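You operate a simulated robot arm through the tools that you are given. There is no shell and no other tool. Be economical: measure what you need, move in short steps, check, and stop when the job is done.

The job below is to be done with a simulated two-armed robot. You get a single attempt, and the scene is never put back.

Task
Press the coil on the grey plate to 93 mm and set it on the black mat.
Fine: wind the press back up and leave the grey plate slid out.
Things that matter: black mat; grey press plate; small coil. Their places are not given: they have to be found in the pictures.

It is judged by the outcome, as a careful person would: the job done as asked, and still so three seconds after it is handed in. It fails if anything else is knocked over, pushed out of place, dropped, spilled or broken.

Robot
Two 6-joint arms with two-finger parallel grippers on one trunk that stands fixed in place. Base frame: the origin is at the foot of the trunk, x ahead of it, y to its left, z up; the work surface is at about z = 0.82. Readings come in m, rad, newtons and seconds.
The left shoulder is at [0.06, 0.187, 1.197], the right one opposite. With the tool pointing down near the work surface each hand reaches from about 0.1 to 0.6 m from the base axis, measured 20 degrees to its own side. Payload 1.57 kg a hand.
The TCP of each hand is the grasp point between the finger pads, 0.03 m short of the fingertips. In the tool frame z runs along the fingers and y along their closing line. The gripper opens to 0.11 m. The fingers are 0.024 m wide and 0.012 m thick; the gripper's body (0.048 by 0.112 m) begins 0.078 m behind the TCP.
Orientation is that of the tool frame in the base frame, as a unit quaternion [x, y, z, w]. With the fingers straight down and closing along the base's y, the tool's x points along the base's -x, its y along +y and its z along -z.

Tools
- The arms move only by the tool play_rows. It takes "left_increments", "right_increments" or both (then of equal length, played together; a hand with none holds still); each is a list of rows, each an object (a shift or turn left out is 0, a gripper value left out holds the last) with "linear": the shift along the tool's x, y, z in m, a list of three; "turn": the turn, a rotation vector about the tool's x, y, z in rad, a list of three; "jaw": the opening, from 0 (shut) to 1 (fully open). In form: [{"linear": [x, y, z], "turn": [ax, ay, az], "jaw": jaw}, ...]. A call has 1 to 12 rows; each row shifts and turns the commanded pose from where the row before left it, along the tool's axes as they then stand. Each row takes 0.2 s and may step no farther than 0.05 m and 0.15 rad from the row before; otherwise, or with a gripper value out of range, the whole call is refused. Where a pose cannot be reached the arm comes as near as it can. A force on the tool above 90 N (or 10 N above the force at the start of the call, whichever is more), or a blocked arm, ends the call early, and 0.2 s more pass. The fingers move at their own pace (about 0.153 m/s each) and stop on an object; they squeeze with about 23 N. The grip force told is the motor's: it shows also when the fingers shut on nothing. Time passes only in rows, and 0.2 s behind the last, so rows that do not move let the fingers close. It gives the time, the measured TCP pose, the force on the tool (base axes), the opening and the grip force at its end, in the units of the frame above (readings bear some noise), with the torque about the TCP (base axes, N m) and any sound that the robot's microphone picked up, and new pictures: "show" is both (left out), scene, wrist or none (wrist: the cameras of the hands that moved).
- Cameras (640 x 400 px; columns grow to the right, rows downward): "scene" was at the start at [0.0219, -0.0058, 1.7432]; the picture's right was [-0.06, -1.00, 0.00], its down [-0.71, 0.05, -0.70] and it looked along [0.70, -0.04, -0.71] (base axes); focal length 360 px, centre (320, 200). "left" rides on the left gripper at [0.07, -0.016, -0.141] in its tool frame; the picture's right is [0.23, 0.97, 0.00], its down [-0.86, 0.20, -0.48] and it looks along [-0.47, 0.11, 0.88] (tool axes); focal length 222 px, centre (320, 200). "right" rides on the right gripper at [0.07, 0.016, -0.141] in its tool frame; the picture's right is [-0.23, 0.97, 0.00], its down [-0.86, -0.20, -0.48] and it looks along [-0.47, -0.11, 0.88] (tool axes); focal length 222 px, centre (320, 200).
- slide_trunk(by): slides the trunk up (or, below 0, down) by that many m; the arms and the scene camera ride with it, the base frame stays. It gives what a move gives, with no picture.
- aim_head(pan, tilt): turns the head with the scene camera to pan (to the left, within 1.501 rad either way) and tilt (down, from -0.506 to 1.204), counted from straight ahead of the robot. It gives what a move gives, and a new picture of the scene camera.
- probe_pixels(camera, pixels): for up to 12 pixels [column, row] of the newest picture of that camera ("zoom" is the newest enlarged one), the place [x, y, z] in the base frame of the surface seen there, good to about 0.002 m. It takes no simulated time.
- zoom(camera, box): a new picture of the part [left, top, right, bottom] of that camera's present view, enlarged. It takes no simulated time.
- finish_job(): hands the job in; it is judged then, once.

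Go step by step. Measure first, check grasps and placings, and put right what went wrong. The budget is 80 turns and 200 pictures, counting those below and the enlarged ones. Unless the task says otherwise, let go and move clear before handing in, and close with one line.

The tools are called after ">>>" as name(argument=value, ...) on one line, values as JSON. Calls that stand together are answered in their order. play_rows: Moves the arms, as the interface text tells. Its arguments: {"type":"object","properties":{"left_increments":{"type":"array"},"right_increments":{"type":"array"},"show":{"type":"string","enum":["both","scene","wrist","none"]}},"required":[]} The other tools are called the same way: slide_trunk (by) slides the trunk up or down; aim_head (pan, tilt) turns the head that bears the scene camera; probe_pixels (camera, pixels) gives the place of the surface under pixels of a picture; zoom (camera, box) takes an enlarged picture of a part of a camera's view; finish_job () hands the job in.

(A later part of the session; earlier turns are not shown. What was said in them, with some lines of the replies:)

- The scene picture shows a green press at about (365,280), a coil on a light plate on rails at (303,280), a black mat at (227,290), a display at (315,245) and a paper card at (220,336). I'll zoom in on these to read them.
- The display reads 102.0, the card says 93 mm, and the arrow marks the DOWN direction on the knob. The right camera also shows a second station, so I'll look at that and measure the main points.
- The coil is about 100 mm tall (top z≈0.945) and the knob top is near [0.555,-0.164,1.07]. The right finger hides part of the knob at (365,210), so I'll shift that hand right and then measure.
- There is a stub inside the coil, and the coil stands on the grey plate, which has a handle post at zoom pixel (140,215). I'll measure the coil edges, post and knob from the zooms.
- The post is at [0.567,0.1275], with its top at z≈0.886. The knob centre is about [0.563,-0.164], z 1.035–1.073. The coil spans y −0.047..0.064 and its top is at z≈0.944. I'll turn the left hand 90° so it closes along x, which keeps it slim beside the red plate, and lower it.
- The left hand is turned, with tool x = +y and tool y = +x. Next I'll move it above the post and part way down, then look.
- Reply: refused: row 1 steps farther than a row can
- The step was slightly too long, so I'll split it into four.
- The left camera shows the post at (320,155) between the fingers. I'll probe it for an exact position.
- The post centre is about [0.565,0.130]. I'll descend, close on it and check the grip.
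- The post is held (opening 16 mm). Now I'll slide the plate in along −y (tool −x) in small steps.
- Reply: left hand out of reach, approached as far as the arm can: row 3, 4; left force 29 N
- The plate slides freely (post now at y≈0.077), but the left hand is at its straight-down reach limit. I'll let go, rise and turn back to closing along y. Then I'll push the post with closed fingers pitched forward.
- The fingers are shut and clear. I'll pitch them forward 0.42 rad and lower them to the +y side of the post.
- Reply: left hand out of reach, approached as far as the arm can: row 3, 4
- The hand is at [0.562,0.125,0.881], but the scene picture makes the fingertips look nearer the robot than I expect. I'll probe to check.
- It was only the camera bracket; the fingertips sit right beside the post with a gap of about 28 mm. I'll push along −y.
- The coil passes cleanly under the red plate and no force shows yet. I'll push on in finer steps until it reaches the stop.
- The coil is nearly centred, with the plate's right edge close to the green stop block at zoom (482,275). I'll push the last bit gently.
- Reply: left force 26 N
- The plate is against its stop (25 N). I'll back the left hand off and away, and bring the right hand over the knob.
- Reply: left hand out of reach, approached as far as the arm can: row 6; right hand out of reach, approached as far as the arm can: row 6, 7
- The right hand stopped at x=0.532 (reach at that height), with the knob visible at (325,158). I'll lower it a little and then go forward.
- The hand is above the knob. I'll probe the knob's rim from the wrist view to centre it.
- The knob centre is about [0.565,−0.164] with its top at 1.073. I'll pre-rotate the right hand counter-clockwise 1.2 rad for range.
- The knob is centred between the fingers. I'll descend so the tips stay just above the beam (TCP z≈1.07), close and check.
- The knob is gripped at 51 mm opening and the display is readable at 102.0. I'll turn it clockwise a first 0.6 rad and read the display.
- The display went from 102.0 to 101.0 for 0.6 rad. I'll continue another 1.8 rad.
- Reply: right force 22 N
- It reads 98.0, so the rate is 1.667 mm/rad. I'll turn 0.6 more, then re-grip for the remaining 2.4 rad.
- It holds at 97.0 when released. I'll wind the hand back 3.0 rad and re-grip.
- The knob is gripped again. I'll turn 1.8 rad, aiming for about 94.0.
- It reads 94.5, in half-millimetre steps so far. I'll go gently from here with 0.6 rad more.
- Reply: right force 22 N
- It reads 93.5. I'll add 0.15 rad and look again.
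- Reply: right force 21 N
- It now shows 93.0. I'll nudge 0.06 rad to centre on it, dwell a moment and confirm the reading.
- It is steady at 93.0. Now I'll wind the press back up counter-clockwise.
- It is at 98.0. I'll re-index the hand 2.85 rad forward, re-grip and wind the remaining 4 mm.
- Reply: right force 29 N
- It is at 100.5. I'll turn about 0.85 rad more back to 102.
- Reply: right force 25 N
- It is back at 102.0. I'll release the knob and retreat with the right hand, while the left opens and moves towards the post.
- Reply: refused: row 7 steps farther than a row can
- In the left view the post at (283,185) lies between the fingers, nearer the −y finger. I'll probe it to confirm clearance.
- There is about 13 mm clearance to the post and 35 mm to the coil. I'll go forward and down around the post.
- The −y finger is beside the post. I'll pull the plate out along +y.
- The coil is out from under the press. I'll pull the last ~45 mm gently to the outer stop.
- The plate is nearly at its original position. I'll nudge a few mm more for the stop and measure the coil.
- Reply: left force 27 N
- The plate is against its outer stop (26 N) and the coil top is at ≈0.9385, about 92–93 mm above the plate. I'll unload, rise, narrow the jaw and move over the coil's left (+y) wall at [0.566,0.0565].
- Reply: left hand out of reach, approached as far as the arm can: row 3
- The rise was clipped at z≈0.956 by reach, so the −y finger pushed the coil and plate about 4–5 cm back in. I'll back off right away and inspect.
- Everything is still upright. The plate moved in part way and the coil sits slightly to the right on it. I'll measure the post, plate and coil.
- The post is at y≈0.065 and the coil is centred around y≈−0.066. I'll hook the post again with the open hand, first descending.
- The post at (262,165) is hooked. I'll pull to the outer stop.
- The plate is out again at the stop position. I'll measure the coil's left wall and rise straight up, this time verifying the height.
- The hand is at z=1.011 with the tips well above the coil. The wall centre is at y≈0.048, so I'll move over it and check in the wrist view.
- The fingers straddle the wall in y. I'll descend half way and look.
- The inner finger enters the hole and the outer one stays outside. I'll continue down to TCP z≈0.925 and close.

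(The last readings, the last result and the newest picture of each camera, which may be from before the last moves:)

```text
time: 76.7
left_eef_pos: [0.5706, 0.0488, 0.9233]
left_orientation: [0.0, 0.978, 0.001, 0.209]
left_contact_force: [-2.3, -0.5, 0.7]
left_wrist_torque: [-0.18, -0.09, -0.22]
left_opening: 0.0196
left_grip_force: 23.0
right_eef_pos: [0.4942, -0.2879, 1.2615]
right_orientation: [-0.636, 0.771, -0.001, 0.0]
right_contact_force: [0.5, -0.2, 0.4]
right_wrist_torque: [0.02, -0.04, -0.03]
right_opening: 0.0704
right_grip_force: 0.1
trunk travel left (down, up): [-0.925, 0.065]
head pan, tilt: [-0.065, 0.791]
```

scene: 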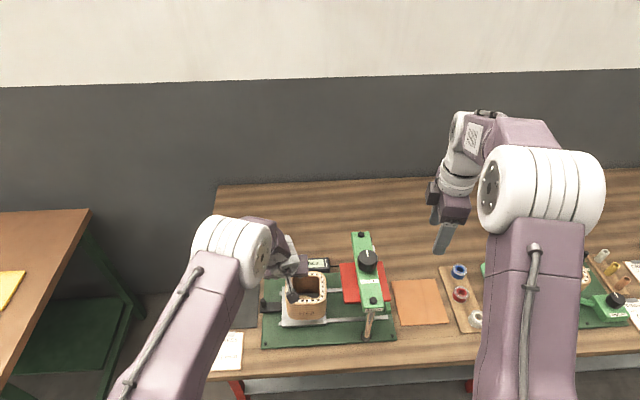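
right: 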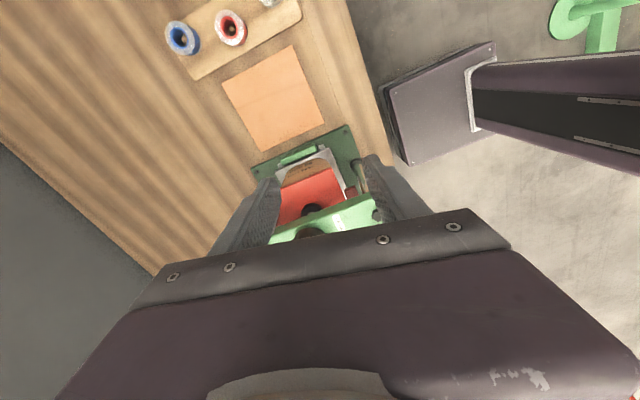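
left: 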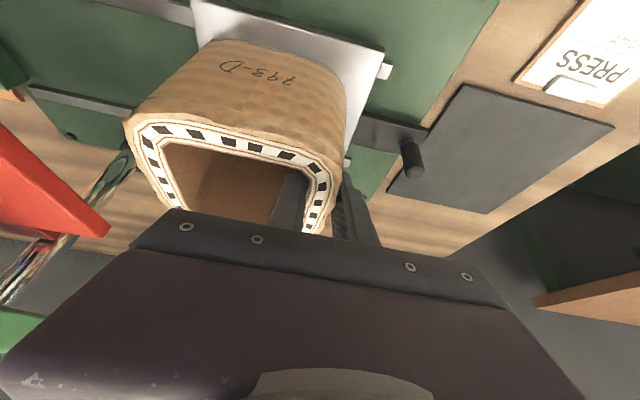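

The wall is pinched at 19.6 mm with 23 N. I'll lift 30 mm slowly and check.

>>> play_rows(left_increments=[{"linear": [-0.0041, 0, -0.0091]}, {"linear": [-0.0041, 0, -0.0091]}, {"linear": [-0.0041, 0, -0.0091]}, {}], show="wrist")

>>> zoom(camera="scene", box=[250, 230, 350, 330])

```text
time: 77.7
left_eef_pos: [0.5694, 0.048, 0.9542]
left_orientation: [0.0, 0.978, 0.0, 0.208]
left_contact_force: [0.2, -0.3, -5.3]
left_wrist_torque: [0.28, -0.04, 0.0]
left_opening: 0.0199
left_grip_force: 22.8
right_eef_pos: [0.4961, -0.2875, 1.2612]
right_orientation: [-0.635, 0.772, 0.002, -0.001]
right_contact_force: [-0.5, -0.8, 0.2]
right_wrist_torque: [0.04, 0.03, 0.01]
right_opening: 0.0702
right_grip_force: 0.1
trunk travel left (down, up): [-0.925, 0.065]
head pan, tilt: [-0.065, 0.791]
```

left: 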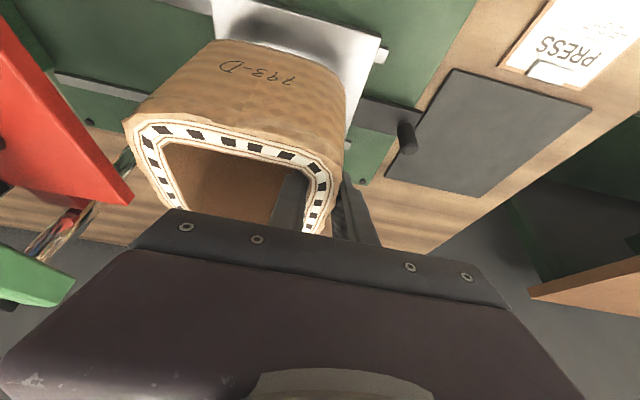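

```text
4.00 times, centred on (300, 280) of scene
```

zoom: 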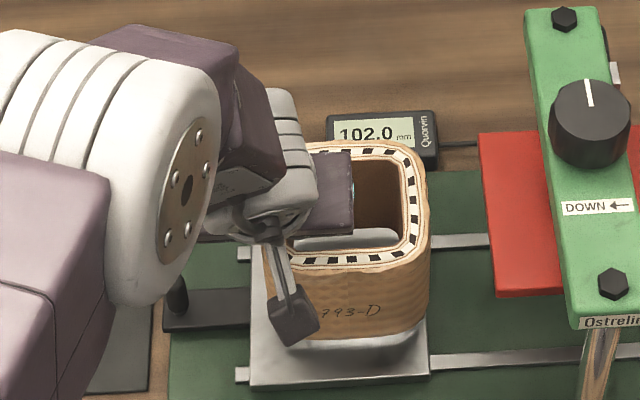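

The coil hangs straight (5.3 N) with no slip. I'll lift on to z≈1.0 and start moving left.

>>> play_rows(left_increments=[{"linear": [-0.0065, 0, -0.0146]}, {"linear": [-0.0065, 0, -0.0146]}, {"linear": [-0.0065, 0, -0.0146]}, {}], show="none")

>>> play_rows(left_increments=[{"linear": [0, 0.015, 0]}, {"linear": [0, 0.03, 0]}, {"linear": [0, 0.03, 0]}, {"linear": [0, 0.03, 0]}, {"linear": [0, 0.03, 0]}, {"linear": [0, 0.03, 0]}, {"linear": [0, 0.03, 0]}, {"linear": [0, 0.02, 0]}, {"linear": [-0.0055, 0.01, 0.0024]}, {}, {}], show="both")

```text
time: 78.7
left_eef_pos: [0.5689, 0.0486, 1.0036]
left_orientation: [0.0, 0.978, 0.0, 0.208]
left_contact_force: [0.1, 0.1, -6.2]
left_wrist_torque: [0.27, -0.01, -0.02]
left_opening: 0.0198
left_grip_force: 23.3
right_eef_pos: [0.4958, -0.2863, 1.2602]
right_orientation: [-0.635, 0.772, 0.0, -0.001]
right_contact_force: [-0.2, 0.0, -0.9]
right_wrist_torque: [0.02, -0.02, -0.01]
right_opening: 0.0703
right_grip_force: 0.2
trunk travel left (down, up): [-0.925, 0.065]
head pan, tilt: [-0.065, 0.791]
```

```text
time: 81.1
left_eef_pos: [0.5739, 0.2761, 1.0023]
left_orientation: [0.0, 0.978, 0.0, 0.208]
left_contact_force: [-0.5, 0.3, -5.3]
left_wrist_torque: [0.3, 0.0, 0.02]
left_opening: 0.02
left_grip_force: 23.2
right_eef_pos: [0.4958, -0.2859, 1.261]
right_orientation: [-0.636, 0.771, 0.0, 0.0]
right_contact_force: [0.6, 0.3, 0.4]
right_wrist_torque: [0.01, -0.03, -0.01]
right_opening: 0.0703
right_grip_force: 0.1
trunk travel left (down, up): [-0.925, 0.065]
head pan, tilt: [-0.065, 0.791]
```

scene: 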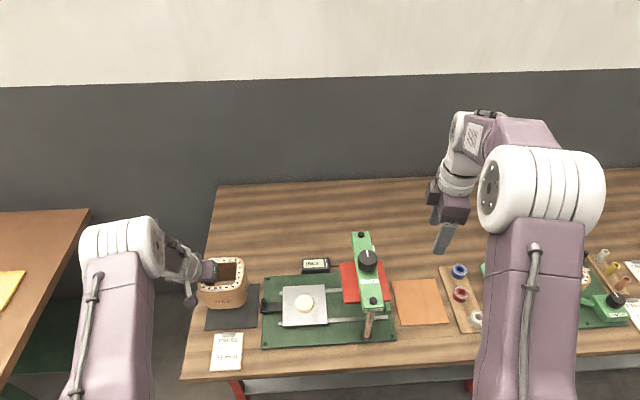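
left: 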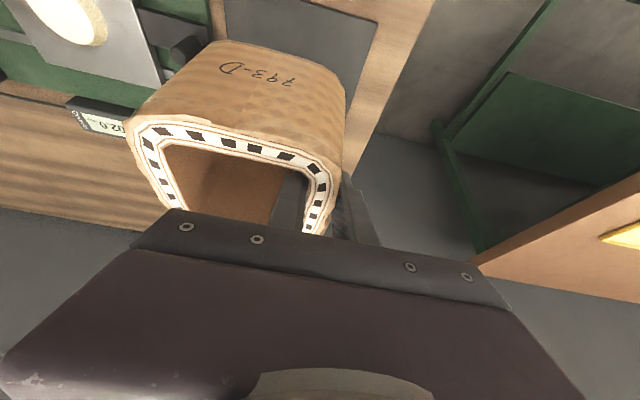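

The coil is over the mat, with its centre at about [0.573,0.228] against the mat centre [0.586,0.225]. I'll shift forward 12 mm and lower 85 mm.

>>> play_rows(left_increments=[{"linear": [0.0059, -0.001, 0.0206]}, {"linear": [0.0059, -0.001, 0.0206]}, {"linear": [0.0059, -0.001, 0.0206]}, {"linear": [0.0059, 0, 0.0206]}, {}], show="both")

>>> zoom(camera="scene", box=[170, 240, 290, 340])

```text
time: 82.3
left_eef_pos: [0.5871, 0.272, 0.9162]
left_orientation: [0.0, 0.978, 0.0, 0.207]
left_contact_force: [-0.2, -1.1, -5.4]
left_wrist_torque: [0.3, 0.03, -0.01]
left_opening: 0.02
left_grip_force: 23.5
right_eef_pos: [0.495, -0.2861, 1.261]
right_orientation: [-0.636, 0.771, 0.001, 0.0]
right_contact_force: [0.4, -0.4, 0.0]
right_wrist_torque: [-0.02, 0.0, -0.01]
right_opening: 0.0705
right_grip_force: 0.1
trunk travel left (down, up): [-0.925, 0.065]
head pan, tilt: [-0.065, 0.791]
```

scene: 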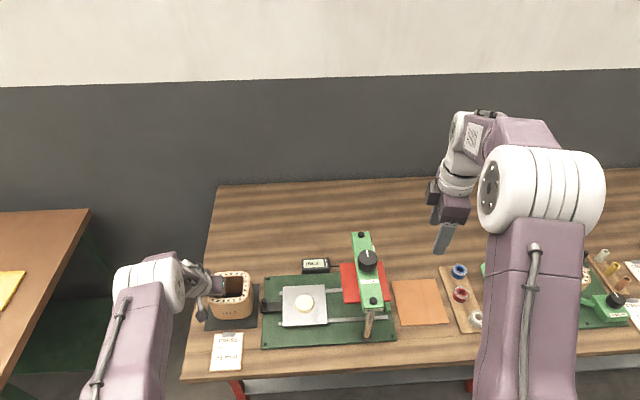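
left: 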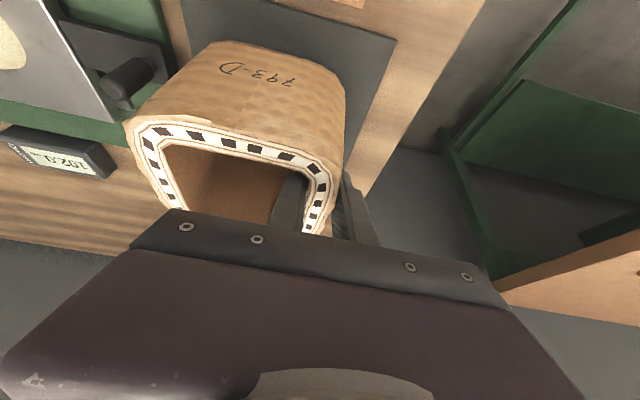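

```text
4.00 times, centred on (230, 290) of scene
```

zoom: 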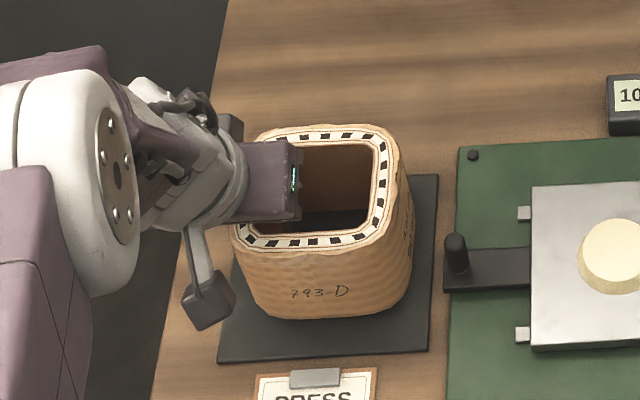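

The coil is centred over the mat, about 18 mm up. I'll lower in small steps until the load transfers.

>>> play_rows(left_increments=[{"linear": [0.002, 0, 0.0046]}, {"linear": [0.002, 0, 0.0046]}, {"linear": [0.0012, 0, 0.0027]}, {"linear": [0.0008, 0, 0.0018]}, {}, {}], show="none")

```text
time: 83.7
left_eef_pos: [0.5857, 0.2708, 0.9022]
left_orientation: [0.0, 0.978, 0.0, 0.208]
left_contact_force: [0.4, -0.1, -4.8]
left_wrist_torque: [0.25, -0.01, 0.02]
left_opening: 0.0196
left_grip_force: 23.3
right_eef_pos: [0.4961, -0.2866, 1.2617]
right_orientation: [-0.636, 0.772, 0.0, -0.001]
right_contact_force: [0.0, 0.1, 0.6]
right_wrist_torque: [0.01, 0.0, -0.01]
right_opening: 0.0702
right_grip_force: 0.1
trunk travel left (down, up): [-0.925, 0.065]
head pan, tilt: [-0.065, 0.791]
```

>>> play_rows(left_increments=[{"linear": [0.0008, 0, 0.0018]}, {"linear": [0.0008, 0, 0.0018]}, {}, {}], show="none")

```text
time: 84.7
left_eef_pos: [0.5867, 0.272, 0.9009]
left_orientation: [0.001, 0.978, 0.0, 0.21]
left_contact_force: [2.1, 4.1, 11.1]
left_wrist_torque: [-0.26, 0.72, -0.05]
left_opening: 0.02
left_grip_force: 22.3
right_eef_pos: [0.4946, -0.2876, 1.261]
right_orientation: [-0.636, 0.772, 0.0, 0.0]
right_contact_force: [-0.3, 0.6, 0.3]
right_wrist_torque: [0.03, 0.01, 0.0]
right_opening: 0.0703
right_grip_force: 0.1
trunk travel left (down, up): [-0.925, 0.065]
head pan, tilt: [-0.065, 0.791]
```

The force flipped to +11 N, so the coil rests on the mat. I'll open the jaw and rise straight up.

>>> play_rows(left_increments=[{"jaw": 0.45}, {}, {}, {"linear": [-0.0102, 0, -0.0228]}, {"linear": [-0.0163, 0, -0.0365]}, {"linear": [-0.0163, 0, -0.0365]}, {}], show="both")

>>> zoom(camera="scene", box=[170, 220, 350, 350])

```text
time: 86.3
left_eef_pos: [0.5873, 0.2703, 1.0042]
left_orientation: [0.0, 0.978, 0.0, 0.209]
left_contact_force: [0.3, 0.1, 0.0]
left_wrist_torque: [-0.02, 0.02, -0.02]
left_opening: 0.0498
left_grip_force: 0.1
right_eef_pos: [0.4952, -0.2869, 1.2617]
right_orientation: [-0.636, 0.772, 0.0, -0.001]
right_contact_force: [0.8, -0.2, -0.4]
right_wrist_torque: [0.03, 0.03, 0.0]
right_opening: 0.0704
right_grip_force: 0.1
trunk travel left (down, up): [-0.925, 0.065]
head pan, tilt: [-0.065, 0.791]
```

scene: 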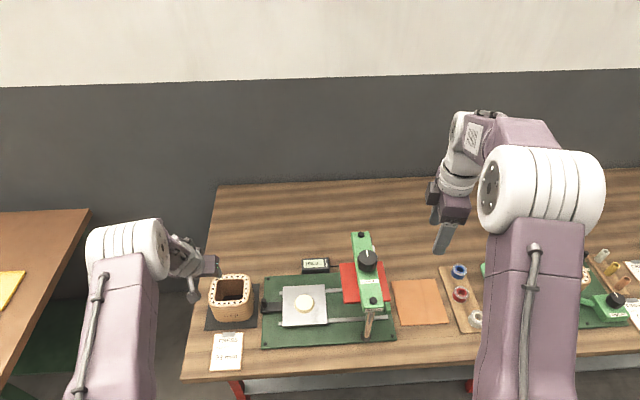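
left: 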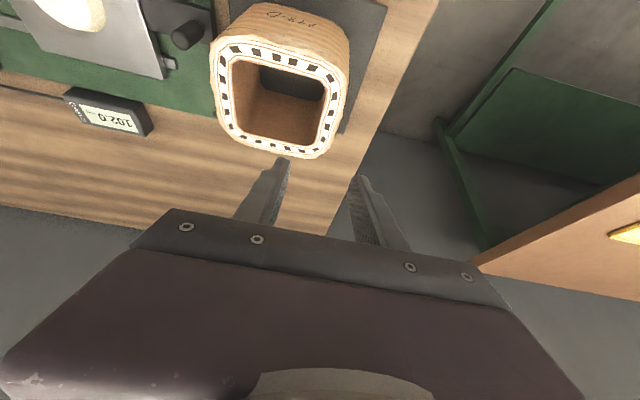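

```text
3.08 times, centred on (260, 285) of scene
```

zoom: 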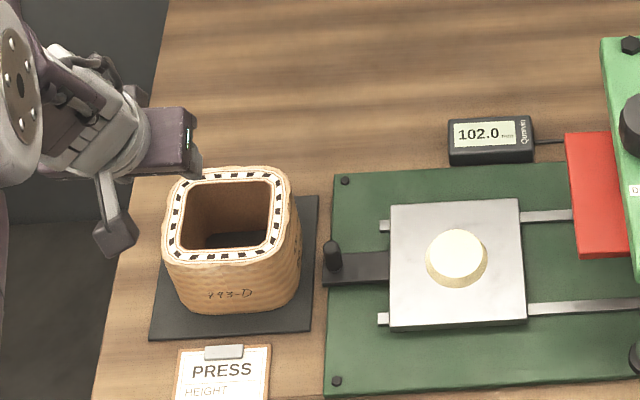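

The coil stands upright on the mat, the plate is out and the display reads 102.0. I'll check the coil's height from several points.

>>> probe_pixels(camera="zoom", pixels=[[177, 220], [200, 250], [230, 252], [260, 245], [283, 210], [230, 177], [160, 325], [230, 326], [300, 320], [308, 215], [220, 241], [330, 245]])

```text
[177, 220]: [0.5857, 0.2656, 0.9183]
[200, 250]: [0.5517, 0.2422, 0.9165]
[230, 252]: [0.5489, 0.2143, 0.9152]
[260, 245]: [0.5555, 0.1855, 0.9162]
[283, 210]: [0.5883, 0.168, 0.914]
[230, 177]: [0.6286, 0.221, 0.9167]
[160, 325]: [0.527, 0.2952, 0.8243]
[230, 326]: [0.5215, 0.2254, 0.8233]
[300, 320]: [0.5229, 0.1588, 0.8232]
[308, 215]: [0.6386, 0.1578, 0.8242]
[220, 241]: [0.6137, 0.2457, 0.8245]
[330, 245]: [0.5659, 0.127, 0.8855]
```

The coil measures about 92.5–93 mm tall, well inside the mat. I'll pull the left hand clear and then hand in.

>>> play_rows(left_increments=[{"linear": [0.0365, 0, -0.0163]}, {"linear": [0.0365, 0, -0.0163]}, {"linear": [0.0365, 0, -0.0163]}, {}], show="scene")

```text
time: 87.3
left_eef_pos: [0.4796, 0.2696, 1.0044]
left_orientation: [0.0, 0.978, 0.0, 0.209]
left_contact_force: [1.5, 0.0, 0.5]
left_wrist_torque: [0.03, 0.01, -0.03]
left_opening: 0.0494
left_grip_force: 0.0
left hand out of reach, approached as far as the arm can: row 1
right_eef_pos: [0.495, -0.2865, 1.2608]
right_orientation: [-0.636, 0.771, 0.0, 0.001]
right_contact_force: [0.1, 0.8, 0.8]
right_wrist_torque: [-0.02, 0.02, 0.0]
right_opening: 0.0706
right_grip_force: 0.1
trunk travel left (down, up): [-0.925, 0.065]
head pan, tilt: [-0.065, 0.791]
```

scene: 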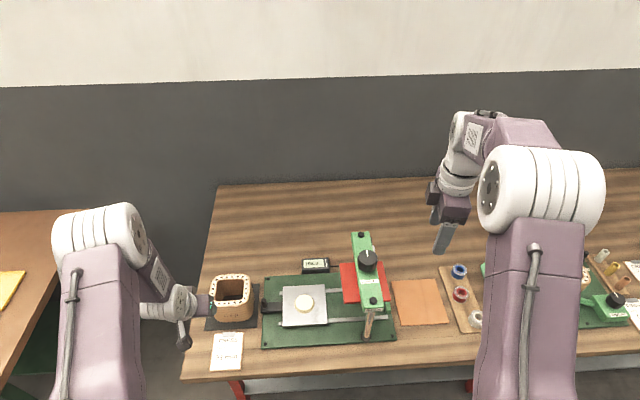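

The left hand is clear of the coil, which stands undisturbed on the mat, so I'm handing in.

>>> finish_job()

```text
The job is handed in.
```

The coil was pressed to a 93.0 mm display reading (about 92.5 mm by camera afterwards) and stands on the black mat, with the press wound back up to 102.0 and the grey plate slid out. Before the pick-up the left hand bumped the coil and pushed the plate about 6 cm back in; nothing fell, and I pulled the plate out again.
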